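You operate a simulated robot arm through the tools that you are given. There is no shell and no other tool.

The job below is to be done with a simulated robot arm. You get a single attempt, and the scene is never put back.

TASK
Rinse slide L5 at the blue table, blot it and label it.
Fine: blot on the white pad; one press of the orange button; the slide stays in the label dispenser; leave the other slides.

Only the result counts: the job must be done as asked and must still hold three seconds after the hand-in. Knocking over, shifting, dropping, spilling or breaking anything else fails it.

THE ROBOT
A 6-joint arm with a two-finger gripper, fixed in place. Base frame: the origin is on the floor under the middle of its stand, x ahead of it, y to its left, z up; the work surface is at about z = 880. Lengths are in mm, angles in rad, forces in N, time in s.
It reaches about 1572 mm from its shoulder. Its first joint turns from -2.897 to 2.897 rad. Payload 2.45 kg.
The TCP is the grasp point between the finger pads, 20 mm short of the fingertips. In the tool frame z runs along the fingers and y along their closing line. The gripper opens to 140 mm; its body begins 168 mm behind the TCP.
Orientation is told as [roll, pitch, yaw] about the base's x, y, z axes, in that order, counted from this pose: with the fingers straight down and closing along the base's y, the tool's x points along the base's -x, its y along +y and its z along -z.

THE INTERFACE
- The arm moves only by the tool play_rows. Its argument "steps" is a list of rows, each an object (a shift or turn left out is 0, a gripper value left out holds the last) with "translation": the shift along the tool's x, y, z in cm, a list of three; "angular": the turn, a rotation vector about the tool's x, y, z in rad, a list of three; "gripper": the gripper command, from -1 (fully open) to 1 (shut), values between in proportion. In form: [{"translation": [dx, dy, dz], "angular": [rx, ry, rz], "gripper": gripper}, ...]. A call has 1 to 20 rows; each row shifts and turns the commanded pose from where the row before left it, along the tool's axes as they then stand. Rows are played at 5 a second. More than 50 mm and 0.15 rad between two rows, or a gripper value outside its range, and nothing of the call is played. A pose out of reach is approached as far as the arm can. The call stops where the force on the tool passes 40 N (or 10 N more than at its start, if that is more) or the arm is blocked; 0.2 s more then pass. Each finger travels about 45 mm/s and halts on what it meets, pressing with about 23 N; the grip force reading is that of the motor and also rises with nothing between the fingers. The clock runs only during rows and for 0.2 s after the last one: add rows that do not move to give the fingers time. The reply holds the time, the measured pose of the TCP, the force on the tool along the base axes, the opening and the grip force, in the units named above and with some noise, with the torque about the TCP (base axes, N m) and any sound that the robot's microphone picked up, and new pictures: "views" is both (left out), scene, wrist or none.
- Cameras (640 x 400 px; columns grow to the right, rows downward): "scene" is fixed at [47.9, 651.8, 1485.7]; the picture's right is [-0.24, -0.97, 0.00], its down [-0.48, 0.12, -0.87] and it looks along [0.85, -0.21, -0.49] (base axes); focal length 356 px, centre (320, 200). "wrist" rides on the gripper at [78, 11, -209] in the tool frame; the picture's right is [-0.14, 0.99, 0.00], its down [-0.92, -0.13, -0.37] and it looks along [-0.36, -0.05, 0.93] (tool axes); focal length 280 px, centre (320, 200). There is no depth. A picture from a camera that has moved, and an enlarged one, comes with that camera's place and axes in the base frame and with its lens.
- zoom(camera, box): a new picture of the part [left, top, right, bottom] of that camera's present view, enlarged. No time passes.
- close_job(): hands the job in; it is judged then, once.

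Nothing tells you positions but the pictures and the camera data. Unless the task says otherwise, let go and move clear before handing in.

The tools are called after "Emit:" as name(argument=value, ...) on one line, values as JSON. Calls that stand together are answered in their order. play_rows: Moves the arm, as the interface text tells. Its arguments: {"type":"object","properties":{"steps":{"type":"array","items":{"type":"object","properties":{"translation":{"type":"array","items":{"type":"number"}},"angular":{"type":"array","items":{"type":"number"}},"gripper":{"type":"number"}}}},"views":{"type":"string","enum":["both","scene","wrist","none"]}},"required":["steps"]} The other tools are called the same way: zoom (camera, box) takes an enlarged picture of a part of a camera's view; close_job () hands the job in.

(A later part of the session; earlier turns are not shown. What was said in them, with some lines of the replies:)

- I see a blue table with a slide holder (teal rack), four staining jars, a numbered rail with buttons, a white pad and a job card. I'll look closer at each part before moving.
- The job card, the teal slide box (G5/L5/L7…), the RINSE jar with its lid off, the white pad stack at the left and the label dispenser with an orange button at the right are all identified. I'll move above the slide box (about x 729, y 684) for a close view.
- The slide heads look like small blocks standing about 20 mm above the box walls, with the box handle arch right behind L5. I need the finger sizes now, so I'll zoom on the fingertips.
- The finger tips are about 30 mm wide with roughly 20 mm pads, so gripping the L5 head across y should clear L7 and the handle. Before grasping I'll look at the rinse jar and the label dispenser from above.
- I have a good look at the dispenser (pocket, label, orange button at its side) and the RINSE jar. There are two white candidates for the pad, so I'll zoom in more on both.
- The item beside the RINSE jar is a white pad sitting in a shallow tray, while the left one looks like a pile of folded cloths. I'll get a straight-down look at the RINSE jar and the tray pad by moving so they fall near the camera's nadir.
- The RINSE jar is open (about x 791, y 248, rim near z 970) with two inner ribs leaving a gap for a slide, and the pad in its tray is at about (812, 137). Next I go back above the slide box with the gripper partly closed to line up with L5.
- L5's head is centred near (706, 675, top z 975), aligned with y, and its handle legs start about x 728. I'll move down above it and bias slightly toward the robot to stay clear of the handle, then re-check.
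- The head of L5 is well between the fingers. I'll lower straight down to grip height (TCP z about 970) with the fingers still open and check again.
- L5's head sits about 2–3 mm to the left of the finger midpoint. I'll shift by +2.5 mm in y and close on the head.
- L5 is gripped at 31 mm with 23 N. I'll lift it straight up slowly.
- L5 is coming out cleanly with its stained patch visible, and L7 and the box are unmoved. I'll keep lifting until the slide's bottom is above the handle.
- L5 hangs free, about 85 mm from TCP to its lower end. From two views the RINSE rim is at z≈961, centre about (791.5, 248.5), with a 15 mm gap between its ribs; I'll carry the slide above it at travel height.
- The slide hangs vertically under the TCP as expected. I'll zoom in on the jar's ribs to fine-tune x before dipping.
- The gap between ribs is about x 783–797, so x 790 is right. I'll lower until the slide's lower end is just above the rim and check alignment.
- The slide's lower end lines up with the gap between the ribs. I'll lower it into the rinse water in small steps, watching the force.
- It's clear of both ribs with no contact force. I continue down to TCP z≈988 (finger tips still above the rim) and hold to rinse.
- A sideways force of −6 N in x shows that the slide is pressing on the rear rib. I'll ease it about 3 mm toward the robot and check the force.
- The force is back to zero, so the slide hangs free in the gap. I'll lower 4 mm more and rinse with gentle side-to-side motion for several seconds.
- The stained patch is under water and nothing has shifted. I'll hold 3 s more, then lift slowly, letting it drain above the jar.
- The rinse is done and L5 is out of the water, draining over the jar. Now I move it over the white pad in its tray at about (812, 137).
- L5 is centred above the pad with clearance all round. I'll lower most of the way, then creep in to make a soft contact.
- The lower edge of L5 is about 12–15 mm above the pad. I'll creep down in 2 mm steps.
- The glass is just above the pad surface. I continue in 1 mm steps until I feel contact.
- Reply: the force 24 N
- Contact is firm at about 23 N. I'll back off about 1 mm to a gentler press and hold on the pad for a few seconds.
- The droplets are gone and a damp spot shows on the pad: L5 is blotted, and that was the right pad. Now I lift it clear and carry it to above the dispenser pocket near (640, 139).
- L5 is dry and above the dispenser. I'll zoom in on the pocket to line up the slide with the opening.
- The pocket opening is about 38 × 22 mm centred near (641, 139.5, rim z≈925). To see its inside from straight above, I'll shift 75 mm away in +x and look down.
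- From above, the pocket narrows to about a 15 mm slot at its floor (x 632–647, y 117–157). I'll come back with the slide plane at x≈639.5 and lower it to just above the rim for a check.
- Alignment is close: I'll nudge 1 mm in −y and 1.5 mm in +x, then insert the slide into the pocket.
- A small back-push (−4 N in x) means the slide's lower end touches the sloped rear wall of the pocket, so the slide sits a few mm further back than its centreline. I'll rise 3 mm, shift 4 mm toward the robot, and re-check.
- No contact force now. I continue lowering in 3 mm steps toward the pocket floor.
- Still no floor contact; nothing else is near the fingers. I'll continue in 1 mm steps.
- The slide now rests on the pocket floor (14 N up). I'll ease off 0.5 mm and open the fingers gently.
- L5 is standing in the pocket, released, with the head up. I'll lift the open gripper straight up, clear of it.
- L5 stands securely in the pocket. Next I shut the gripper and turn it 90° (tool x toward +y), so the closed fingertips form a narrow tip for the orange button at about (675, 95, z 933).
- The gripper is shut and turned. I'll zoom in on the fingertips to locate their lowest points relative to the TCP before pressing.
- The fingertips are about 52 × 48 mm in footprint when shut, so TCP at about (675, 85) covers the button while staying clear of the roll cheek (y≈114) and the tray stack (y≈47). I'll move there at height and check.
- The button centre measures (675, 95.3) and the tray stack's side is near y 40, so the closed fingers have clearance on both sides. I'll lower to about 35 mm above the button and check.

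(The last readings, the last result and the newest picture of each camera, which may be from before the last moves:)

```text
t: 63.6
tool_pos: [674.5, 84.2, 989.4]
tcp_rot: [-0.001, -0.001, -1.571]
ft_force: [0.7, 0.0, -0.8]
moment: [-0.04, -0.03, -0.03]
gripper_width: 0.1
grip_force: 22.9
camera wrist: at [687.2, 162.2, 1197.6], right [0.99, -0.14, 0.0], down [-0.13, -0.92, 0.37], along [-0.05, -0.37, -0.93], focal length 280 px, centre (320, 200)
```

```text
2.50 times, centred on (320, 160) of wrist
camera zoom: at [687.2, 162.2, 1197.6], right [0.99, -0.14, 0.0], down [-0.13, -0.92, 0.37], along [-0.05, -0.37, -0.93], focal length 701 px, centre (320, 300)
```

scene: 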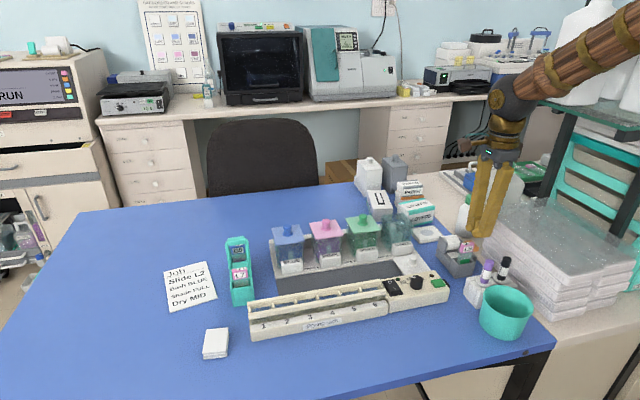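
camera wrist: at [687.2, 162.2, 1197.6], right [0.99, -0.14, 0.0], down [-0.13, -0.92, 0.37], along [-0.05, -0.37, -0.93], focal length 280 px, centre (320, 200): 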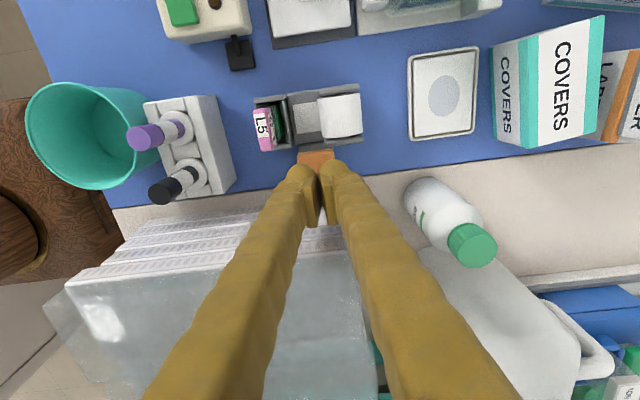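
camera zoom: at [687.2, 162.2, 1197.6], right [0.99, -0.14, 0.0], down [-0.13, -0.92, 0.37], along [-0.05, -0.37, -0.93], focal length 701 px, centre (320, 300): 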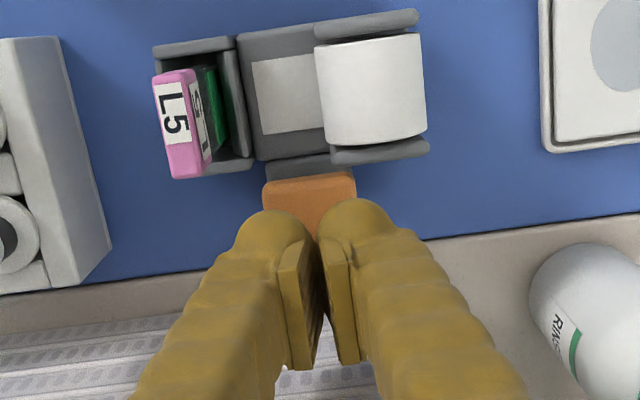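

The tips are above the button with free space on both sides. I'll lower to about 15 mm above it.

Emit:
play_rows(steps=[{"translation": [0, 0, 0.7]}, {"translation": [0, 0, 0.7]}, {"translation": [0, 0, 0.7]}, {}], views="both")

Emit:
zoom(camera="scene", box=[430, 200, 500, 285])

Emit:
zoom(camera="wrist", box=[240, 80, 400, 240])

```text
t: 64.6
tool_pos: [676.0, 85.2, 967.7]
tcp_rot: [-0.002, -0.002, -1.572]
ft_force: [0.4, 1.1, -0.7]
moment: [0.02, -0.02, 0.01]
gripper_width: 0.0
grip_force: 22.9
camera wrist: at [686.4, 162.5, 1176.3], right [0.99, -0.14, 0.0], down [-0.13, -0.92, 0.37], along [-0.05, -0.37, -0.93], focal length 280 px, centre (320, 200)
```

scene: 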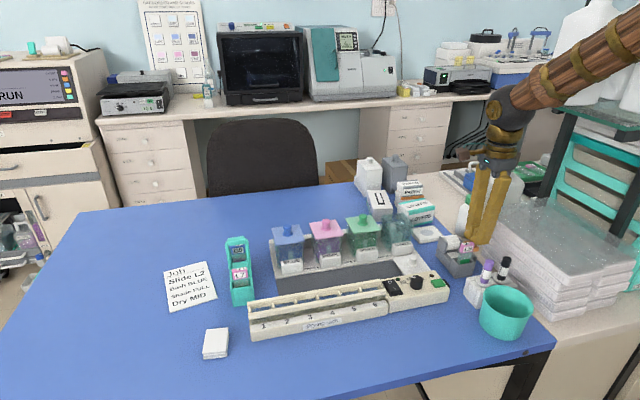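
wrist: 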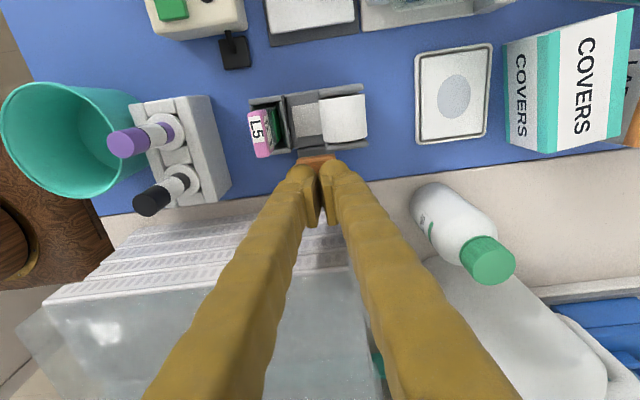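

```text
4.71 times, centred on (465, 242) of scene
camera zoom: at [47.9, 651.8, 1485.7], right [-0.24, -0.97, 0.0], down [-0.48, 0.12, -0.87], along [0.85, -0.21, -0.49], focal length 1676 px, centre (-362, 0)
```

zoom: 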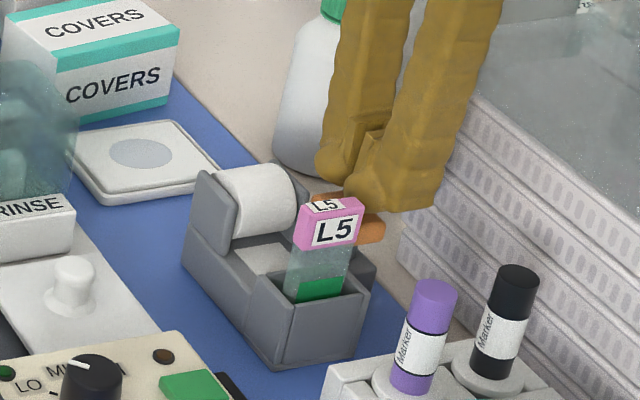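

```text
2.50 times, centred on (320, 160) of wrist
camera zoom: at [686.4, 162.5, 1176.3], right [0.99, -0.14, 0.0], down [-0.13, -0.92, 0.37], along [-0.05, -0.37, -0.93], focal length 701 px, centre (320, 300)
```

zoom: 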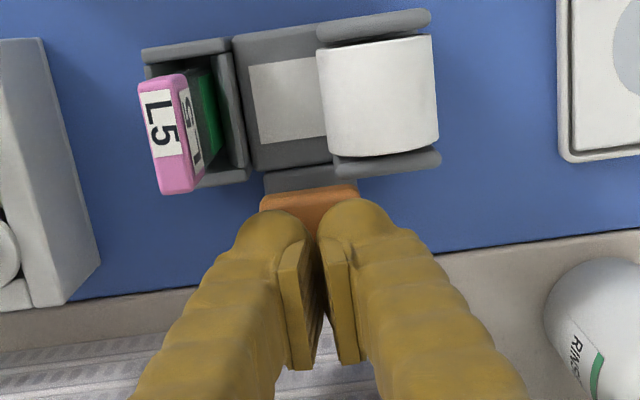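

Everything lines up: the tips are over the button and clear of the cheek. I'll creep down toward contact.

Emit:
play_rows(steps=[{"translation": [0, 0, 0.3]}, {"translation": [0, 0, 0.3]}, {"translation": [0, 0, 0.3]}, {}], views="none")

```text
t: 65.6
tool_pos: [675.3, 85.3, 959.3]
tcp_rot: [0.0, 0.0, -1.569]
ft_force: [-0.1, -0.3, 1.2]
moment: [0.0, -0.01, 0.0]
gripper_width: 5.9
grip_force: 29.3
```

The gripper reading changed (5.9 mm open), so something is touching the fingertips. I'll look before going on.

Emit:
play_rows(steps=[{}], views="both")

Emit:
zoom(camera="scene", box=[430, 200, 500, 285])

Emit:
zoom(camera="wrist", box=[270, 120, 370, 220])

```text
t: 66.0
tool_pos: [674.3, 84.1, 957.5]
tcp_rot: [-0.001, 0.001, -1.57]
ft_force: [-0.2, 0.1, 0.5]
moment: [0.01, -0.02, -0.01]
gripper_width: 6.1
grip_force: 29.4
camera wrist: at [686.4, 162.0, 1166.7], right [0.99, -0.14, 0.0], down [-0.13, -0.92, 0.37], along [-0.05, -0.37, -0.93], focal length 280 px, centre (320, 200)
```

scene: 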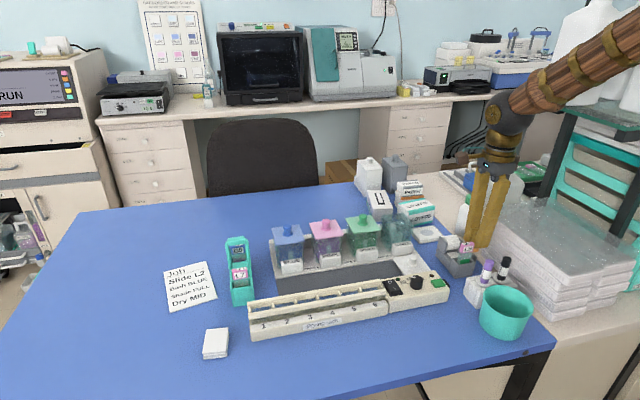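
wrist: 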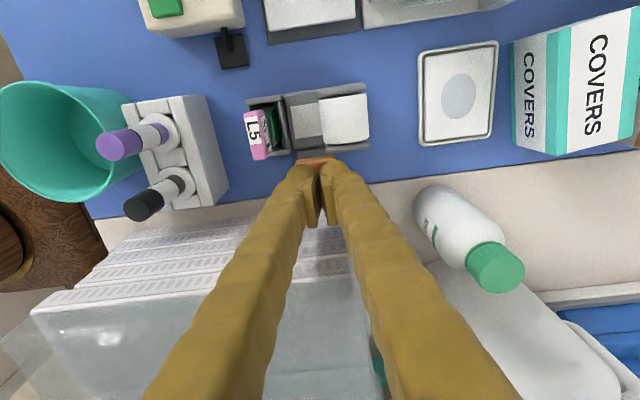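

```text
4.71 times, centred on (465, 242) of scene
camera zoom: at [47.9, 651.8, 1485.7], right [-0.24, -0.97, 0.0], down [-0.48, 0.12, -0.87], along [0.85, -0.21, -0.49], focal length 1676 px, centre (-362, 0)
```

zoom: 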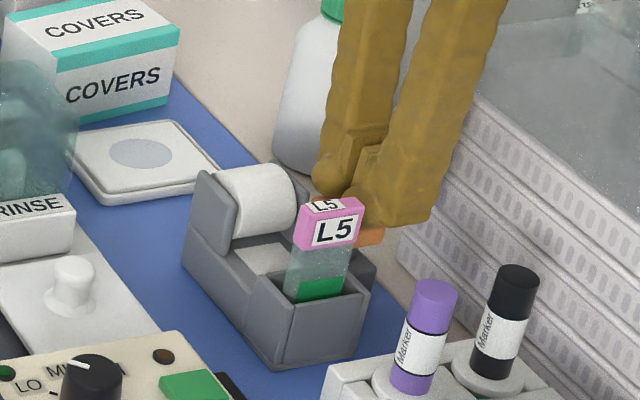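

```text
4.00 times, centred on (320, 170) of wrist
camera zoom: at [686.4, 162.0, 1166.7], right [0.99, -0.14, 0.0], down [-0.13, -0.92, 0.37], along [-0.05, -0.37, -0.93], focal length 1122 px, centre (320, 320)
```

zoom: 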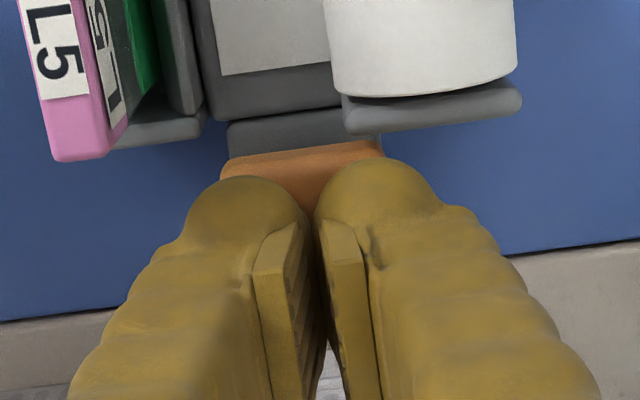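

Emit:
zoom(camera="scene", box=[455, 225, 495, 260])

Emit:
zoom(camera="wrist", box=[285, 140, 355, 210])

Emit:
zoom(camera="scene", box=[460, 130, 530, 240])

```text
11.43 times, centred on (475, 242) of scene
camera zoom: at [47.9, 651.8, 1485.7], right [-0.24, -0.97, 0.0], down [-0.48, 0.12, -0.87], along [0.85, -0.21, -0.49], focal length 4071 px, centre (-1451, -286)
```

zoom: 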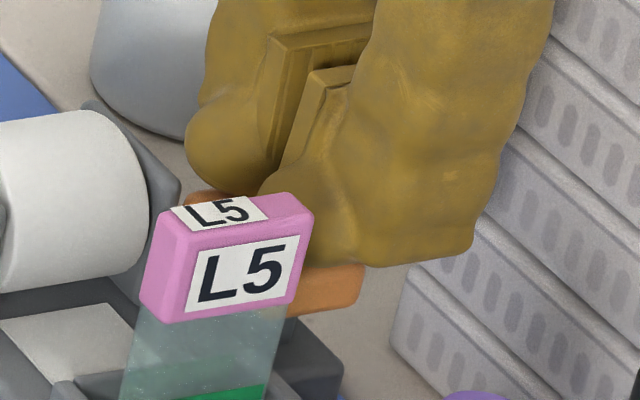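

```text
5.71 times, centred on (320, 175) of wrist
camera zoom: at [686.4, 162.0, 1166.7], right [0.99, -0.14, 0.0], down [-0.13, -0.92, 0.37], along [-0.05, -0.37, -0.93], focal length 1602 px, centre (320, 343)
```

zoom: 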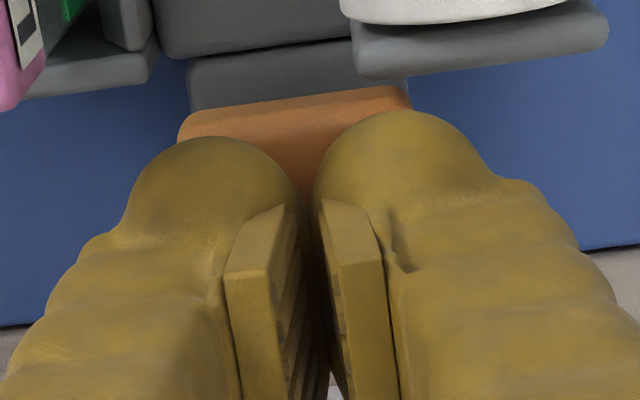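

```text
3.64 times, centred on (495, 185) of scene
camera zoom: at [47.9, 651.8, 1485.7], right [-0.24, -0.97, 0.0], down [-0.48, 0.12, -0.87], along [0.85, -0.21, -0.49], focal length 1295 px, centre (-316, 254)
```

zoom: 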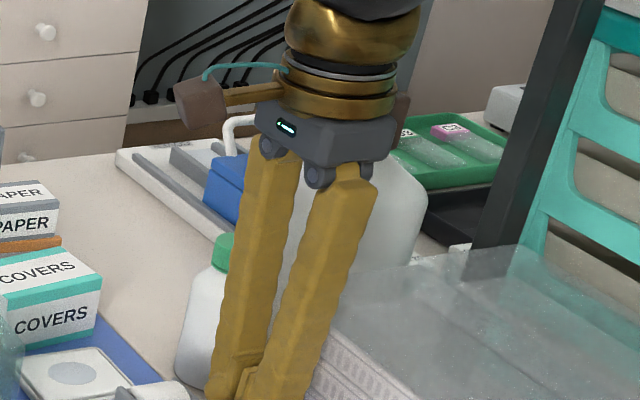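

The tips are resting on the button with the fingers spread very slightly; no click yet. I'll press on in 1 mm steps and listen.

Emit:
play_rows(steps=[{"translation": [0, 0, 0.1]}, {"translation": [0, 0, 0.1]}], views="none")

```text
t: 66.6
tool_pos: [673.9, 83.8, 956.4]
tcp_rot: [0.0, 0.0, -1.573]
ft_force: [0.0, -0.9, 1.7]
moment: [-0.01, 0.0, 0.02]
gripper_width: 6.0
grip_force: 29.4
```

Emit:
play_rows(steps=[{"translation": [0, 0, 0.1]}, {"translation": [0, 0, 0.1]}], views="none")

```text
t: 67.2
tool_pos: [674.6, 84.2, 953.7]
tcp_rot: [0.0, -0.001, -1.571]
ft_force: [-0.1, 1.3, 1.4]
moment: [0.01, -0.03, 0.0]
gripper_width: 6.0
grip_force: 30.0
```

Emit:
zoom(camera="scene", box=[455, 225, 495, 260])

Emit:
zoom(camera="wrist", box=[285, 140, 355, 210])

```text
11.43 times, centred on (475, 242) of scene
camera zoom: at [47.9, 651.8, 1485.7], right [-0.24, -0.97, 0.0], down [-0.48, 0.12, -0.87], along [0.85, -0.21, -0.49], focal length 4071 px, centre (-1451, -286)
```

zoom: 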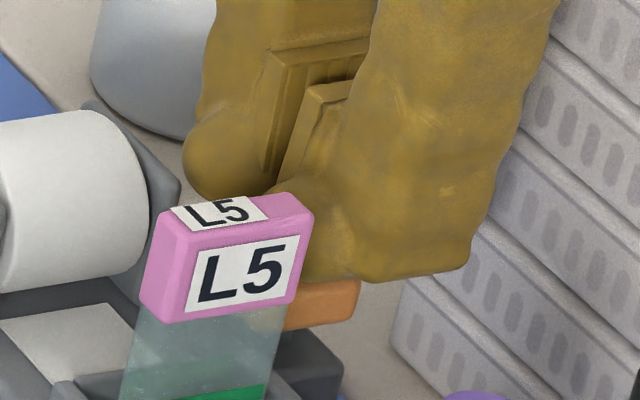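

```text
5.71 times, centred on (320, 175) of wrist
camera zoom: at [686.1, 162.0, 1162.7], right [0.99, -0.14, 0.0], down [-0.13, -0.92, 0.37], along [-0.05, -0.37, -0.93], focal length 1602 px, centre (320, 343)
```

zoom: 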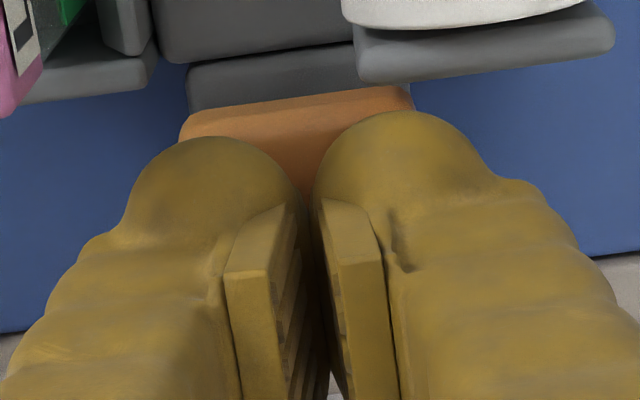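

The button has gone down about 4 mm with the fingers. I'll keep pressing until it clicks or reaches its stop.

Emit:
play_rows(steps=[{"translation": [0, 0, 0.1]}, {"translation": [0, 0, 0.1]}], views="none")

```text
t: 67.8
tool_pos: [675.0, 83.9, 951.5]
tcp_rot: [0.0, 0.0, -1.571]
ft_force: [0.3, 1.2, 2.5]
moment: [0.06, 0.01, 0.02]
gripper_width: 6.0
grip_force: 29.7
heard: click
```

Click heard — the button has been pressed once. I lift straight up and away.

Emit:
play_rows(steps=[{"translation": [0, 0, -1.0]}, {"translation": [0, 0, -2.0]}, {"translation": [0, 0, -3.0]}, {"translation": [0, 0, -3.0]}, {"translation": [0, 0, -3.0]}, {}], views="both")

Emit:
zoom(camera="scene", box=[430, 200, 500, 285])

Emit:
zoom(camera="wrist", box=[260, 80, 380, 200])

```text
t: 69.2
tool_pos: [674.1, 84.2, 1070.9]
tcp_rot: [0.0, 0.0, -1.571]
ft_force: [0.4, -0.7, 0.7]
moment: [0.0, 0.01, 0.0]
gripper_width: 0.0
grip_force: 29.7
camera wrist: at [685.1, 161.1, 1280.0], right [0.99, -0.14, 0.0], down [-0.13, -0.92, 0.37], along [-0.05, -0.37, -0.93], focal length 280 px, centre (320, 200)
```

scene: 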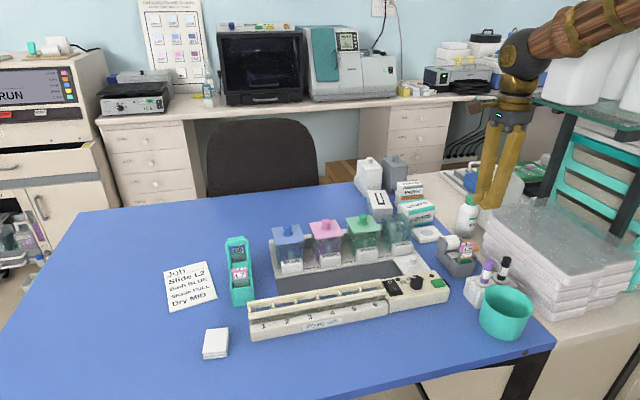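
wrist: 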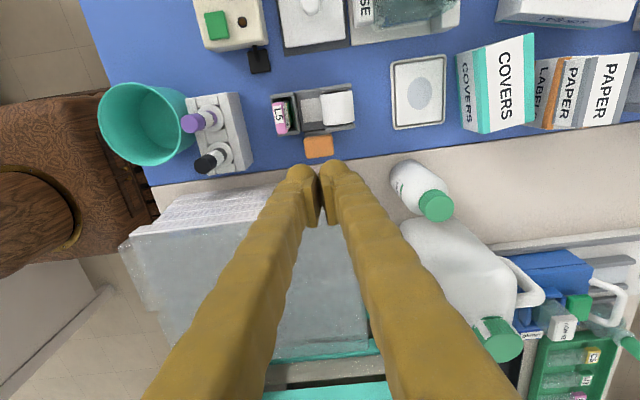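

```text
4.71 times, centred on (465, 242) of scene
camera zoom: at [47.9, 651.8, 1485.7], right [-0.24, -0.97, 0.0], down [-0.48, 0.12, -0.87], along [0.85, -0.21, -0.49], focal length 1676 px, centre (-362, 0)
```

zoom: 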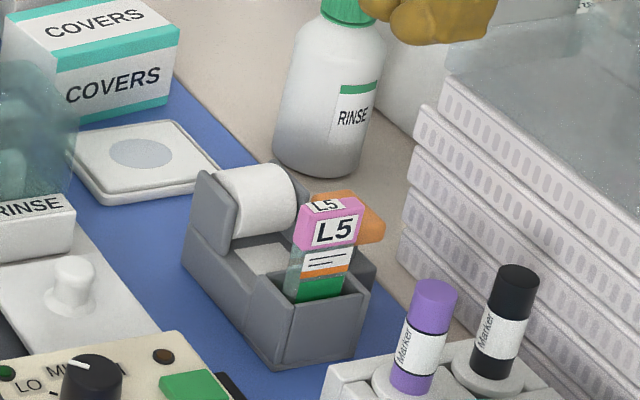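

```text
3.33 times, centred on (320, 140) of wrist
camera zoom: at [685.1, 161.1, 1280.0], right [0.99, -0.14, 0.0], down [-0.13, -0.92, 0.37], along [-0.05, -0.37, -0.93], focal length 935 px, centre (320, 400)
```

zoom: 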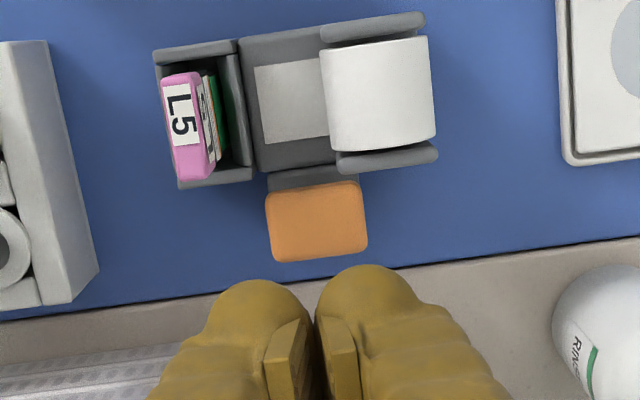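

The label is on L5, which stays in the dispenser, and the button has sprung back. I'll raise the arm clear and do a final check of the scene.

Emit:
play_rows(steps=[{"translation": [0, 0, -4.0]}, {"translation": [0, 0, -4.0]}, {"translation": [0, 0, -3.0]}, {"translation": [3.5, -2.0, 0]}, {"translation": [3.5, -2.0, 0]}, {}, {}, {}], views="both")

Emit:
zoom(camera="scene", box=[180, 210, 340, 360])

Emit:
zoom(camera="scene", box=[350, 180, 520, 330])

```text
t: 71.0
tool_pos: [636.2, 155.1, 1180.4]
tcp_rot: [-0.001, 0.0, -1.57]
ft_force: [-0.5, -0.4, -0.5]
moment: [-0.02, 0.03, -0.01]
gripper_width: 0.0
grip_force: 29.5
camera wrist: at [647.3, 233.8, 1389.5], right [0.99, -0.14, 0.0], down [-0.13, -0.92, 0.37], along [-0.05, -0.37, -0.93], focal length 280 px, centre (320, 200)
```

scene: 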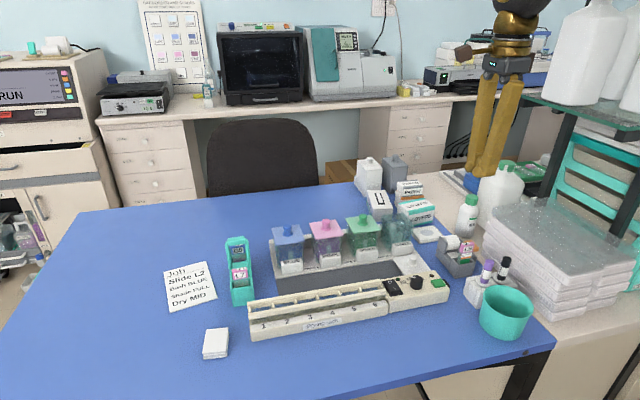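
wrist: 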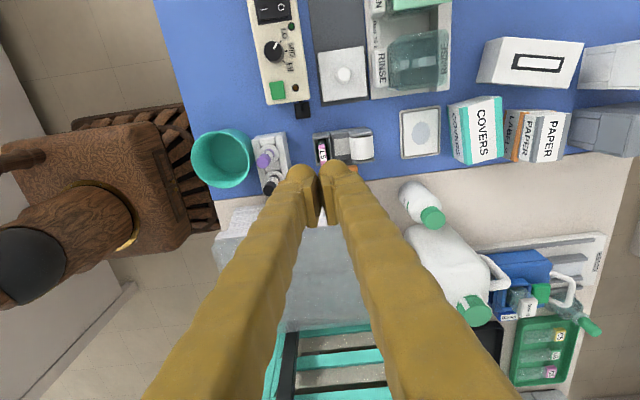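

```text
2.67 times, centred on (260, 285) of scene
camera zoom: at [47.9, 651.8, 1485.7], right [-0.24, -0.97, 0.0], down [-0.48, 0.12, -0.87], along [0.85, -0.21, -0.49], focal length 950 px, centre (480, -27)
```

zoom: 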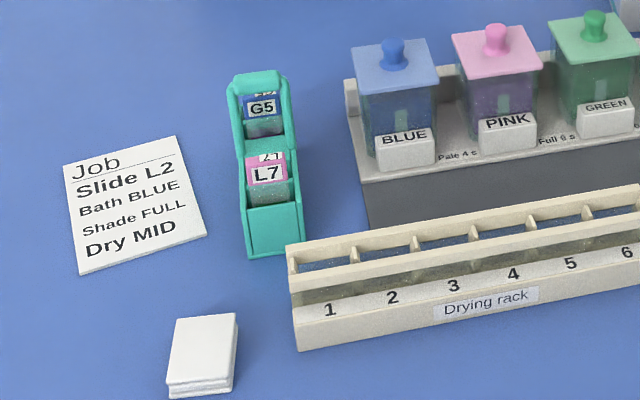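

```text
2.67 times, centred on (435, 255) of scene
camera zoom: at [47.9, 651.8, 1485.7], right [-0.24, -0.97, 0.0], down [-0.48, 0.12, -0.87], along [0.85, -0.21, -0.49], focal length 950 px, centre (13, 53)
```

zoom: 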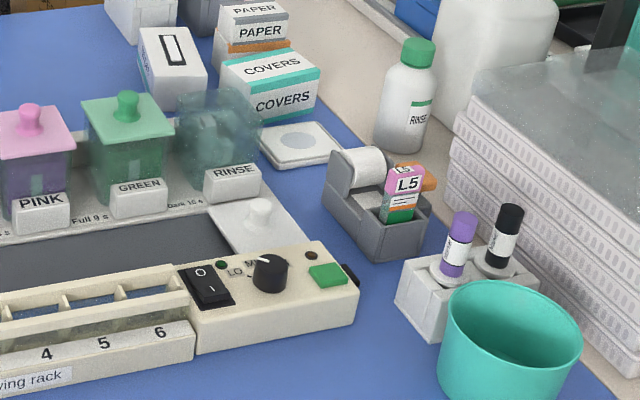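

L5 has been rinsed, blotted and labelled, and it stands in the dispenser. The other slides, jars and items look just as they did at the start, and the arm is clear, so I'm handing the job in.

Emit:
close_job()

```text
The job is handed in.
```

Slide L5 has been rinsed, blotted and labelled, and it is standing in the label dispenser with its label on. I've handed the job in; no verdict came back with the hand-in.

- **Rinse:** I dipped L5 in the open RINSE jar for about 7 s, moving it gently. On the way in it pressed lightly (about 6 N) against a rib inside the jar. I backed it off straight away, and the jar doesn't appear to have moved.
- **Blot:** There were two white items that could have been the pad. I used the one in the shallow tray beside the RINSE jar. The drops on the slide disappeared and a damp mark showed on the pad. I didn't touch the white stack on the left.
- **Label:** I set L5 in the dispenser pocket and pressed the orange button once. It clicked, and the label appeared on the slide.

The other slides, jars and items looked unmoved in the last pictures, and the arm is raised clear of the table. The RINSE jar's lid was off when I started, and I left it off.
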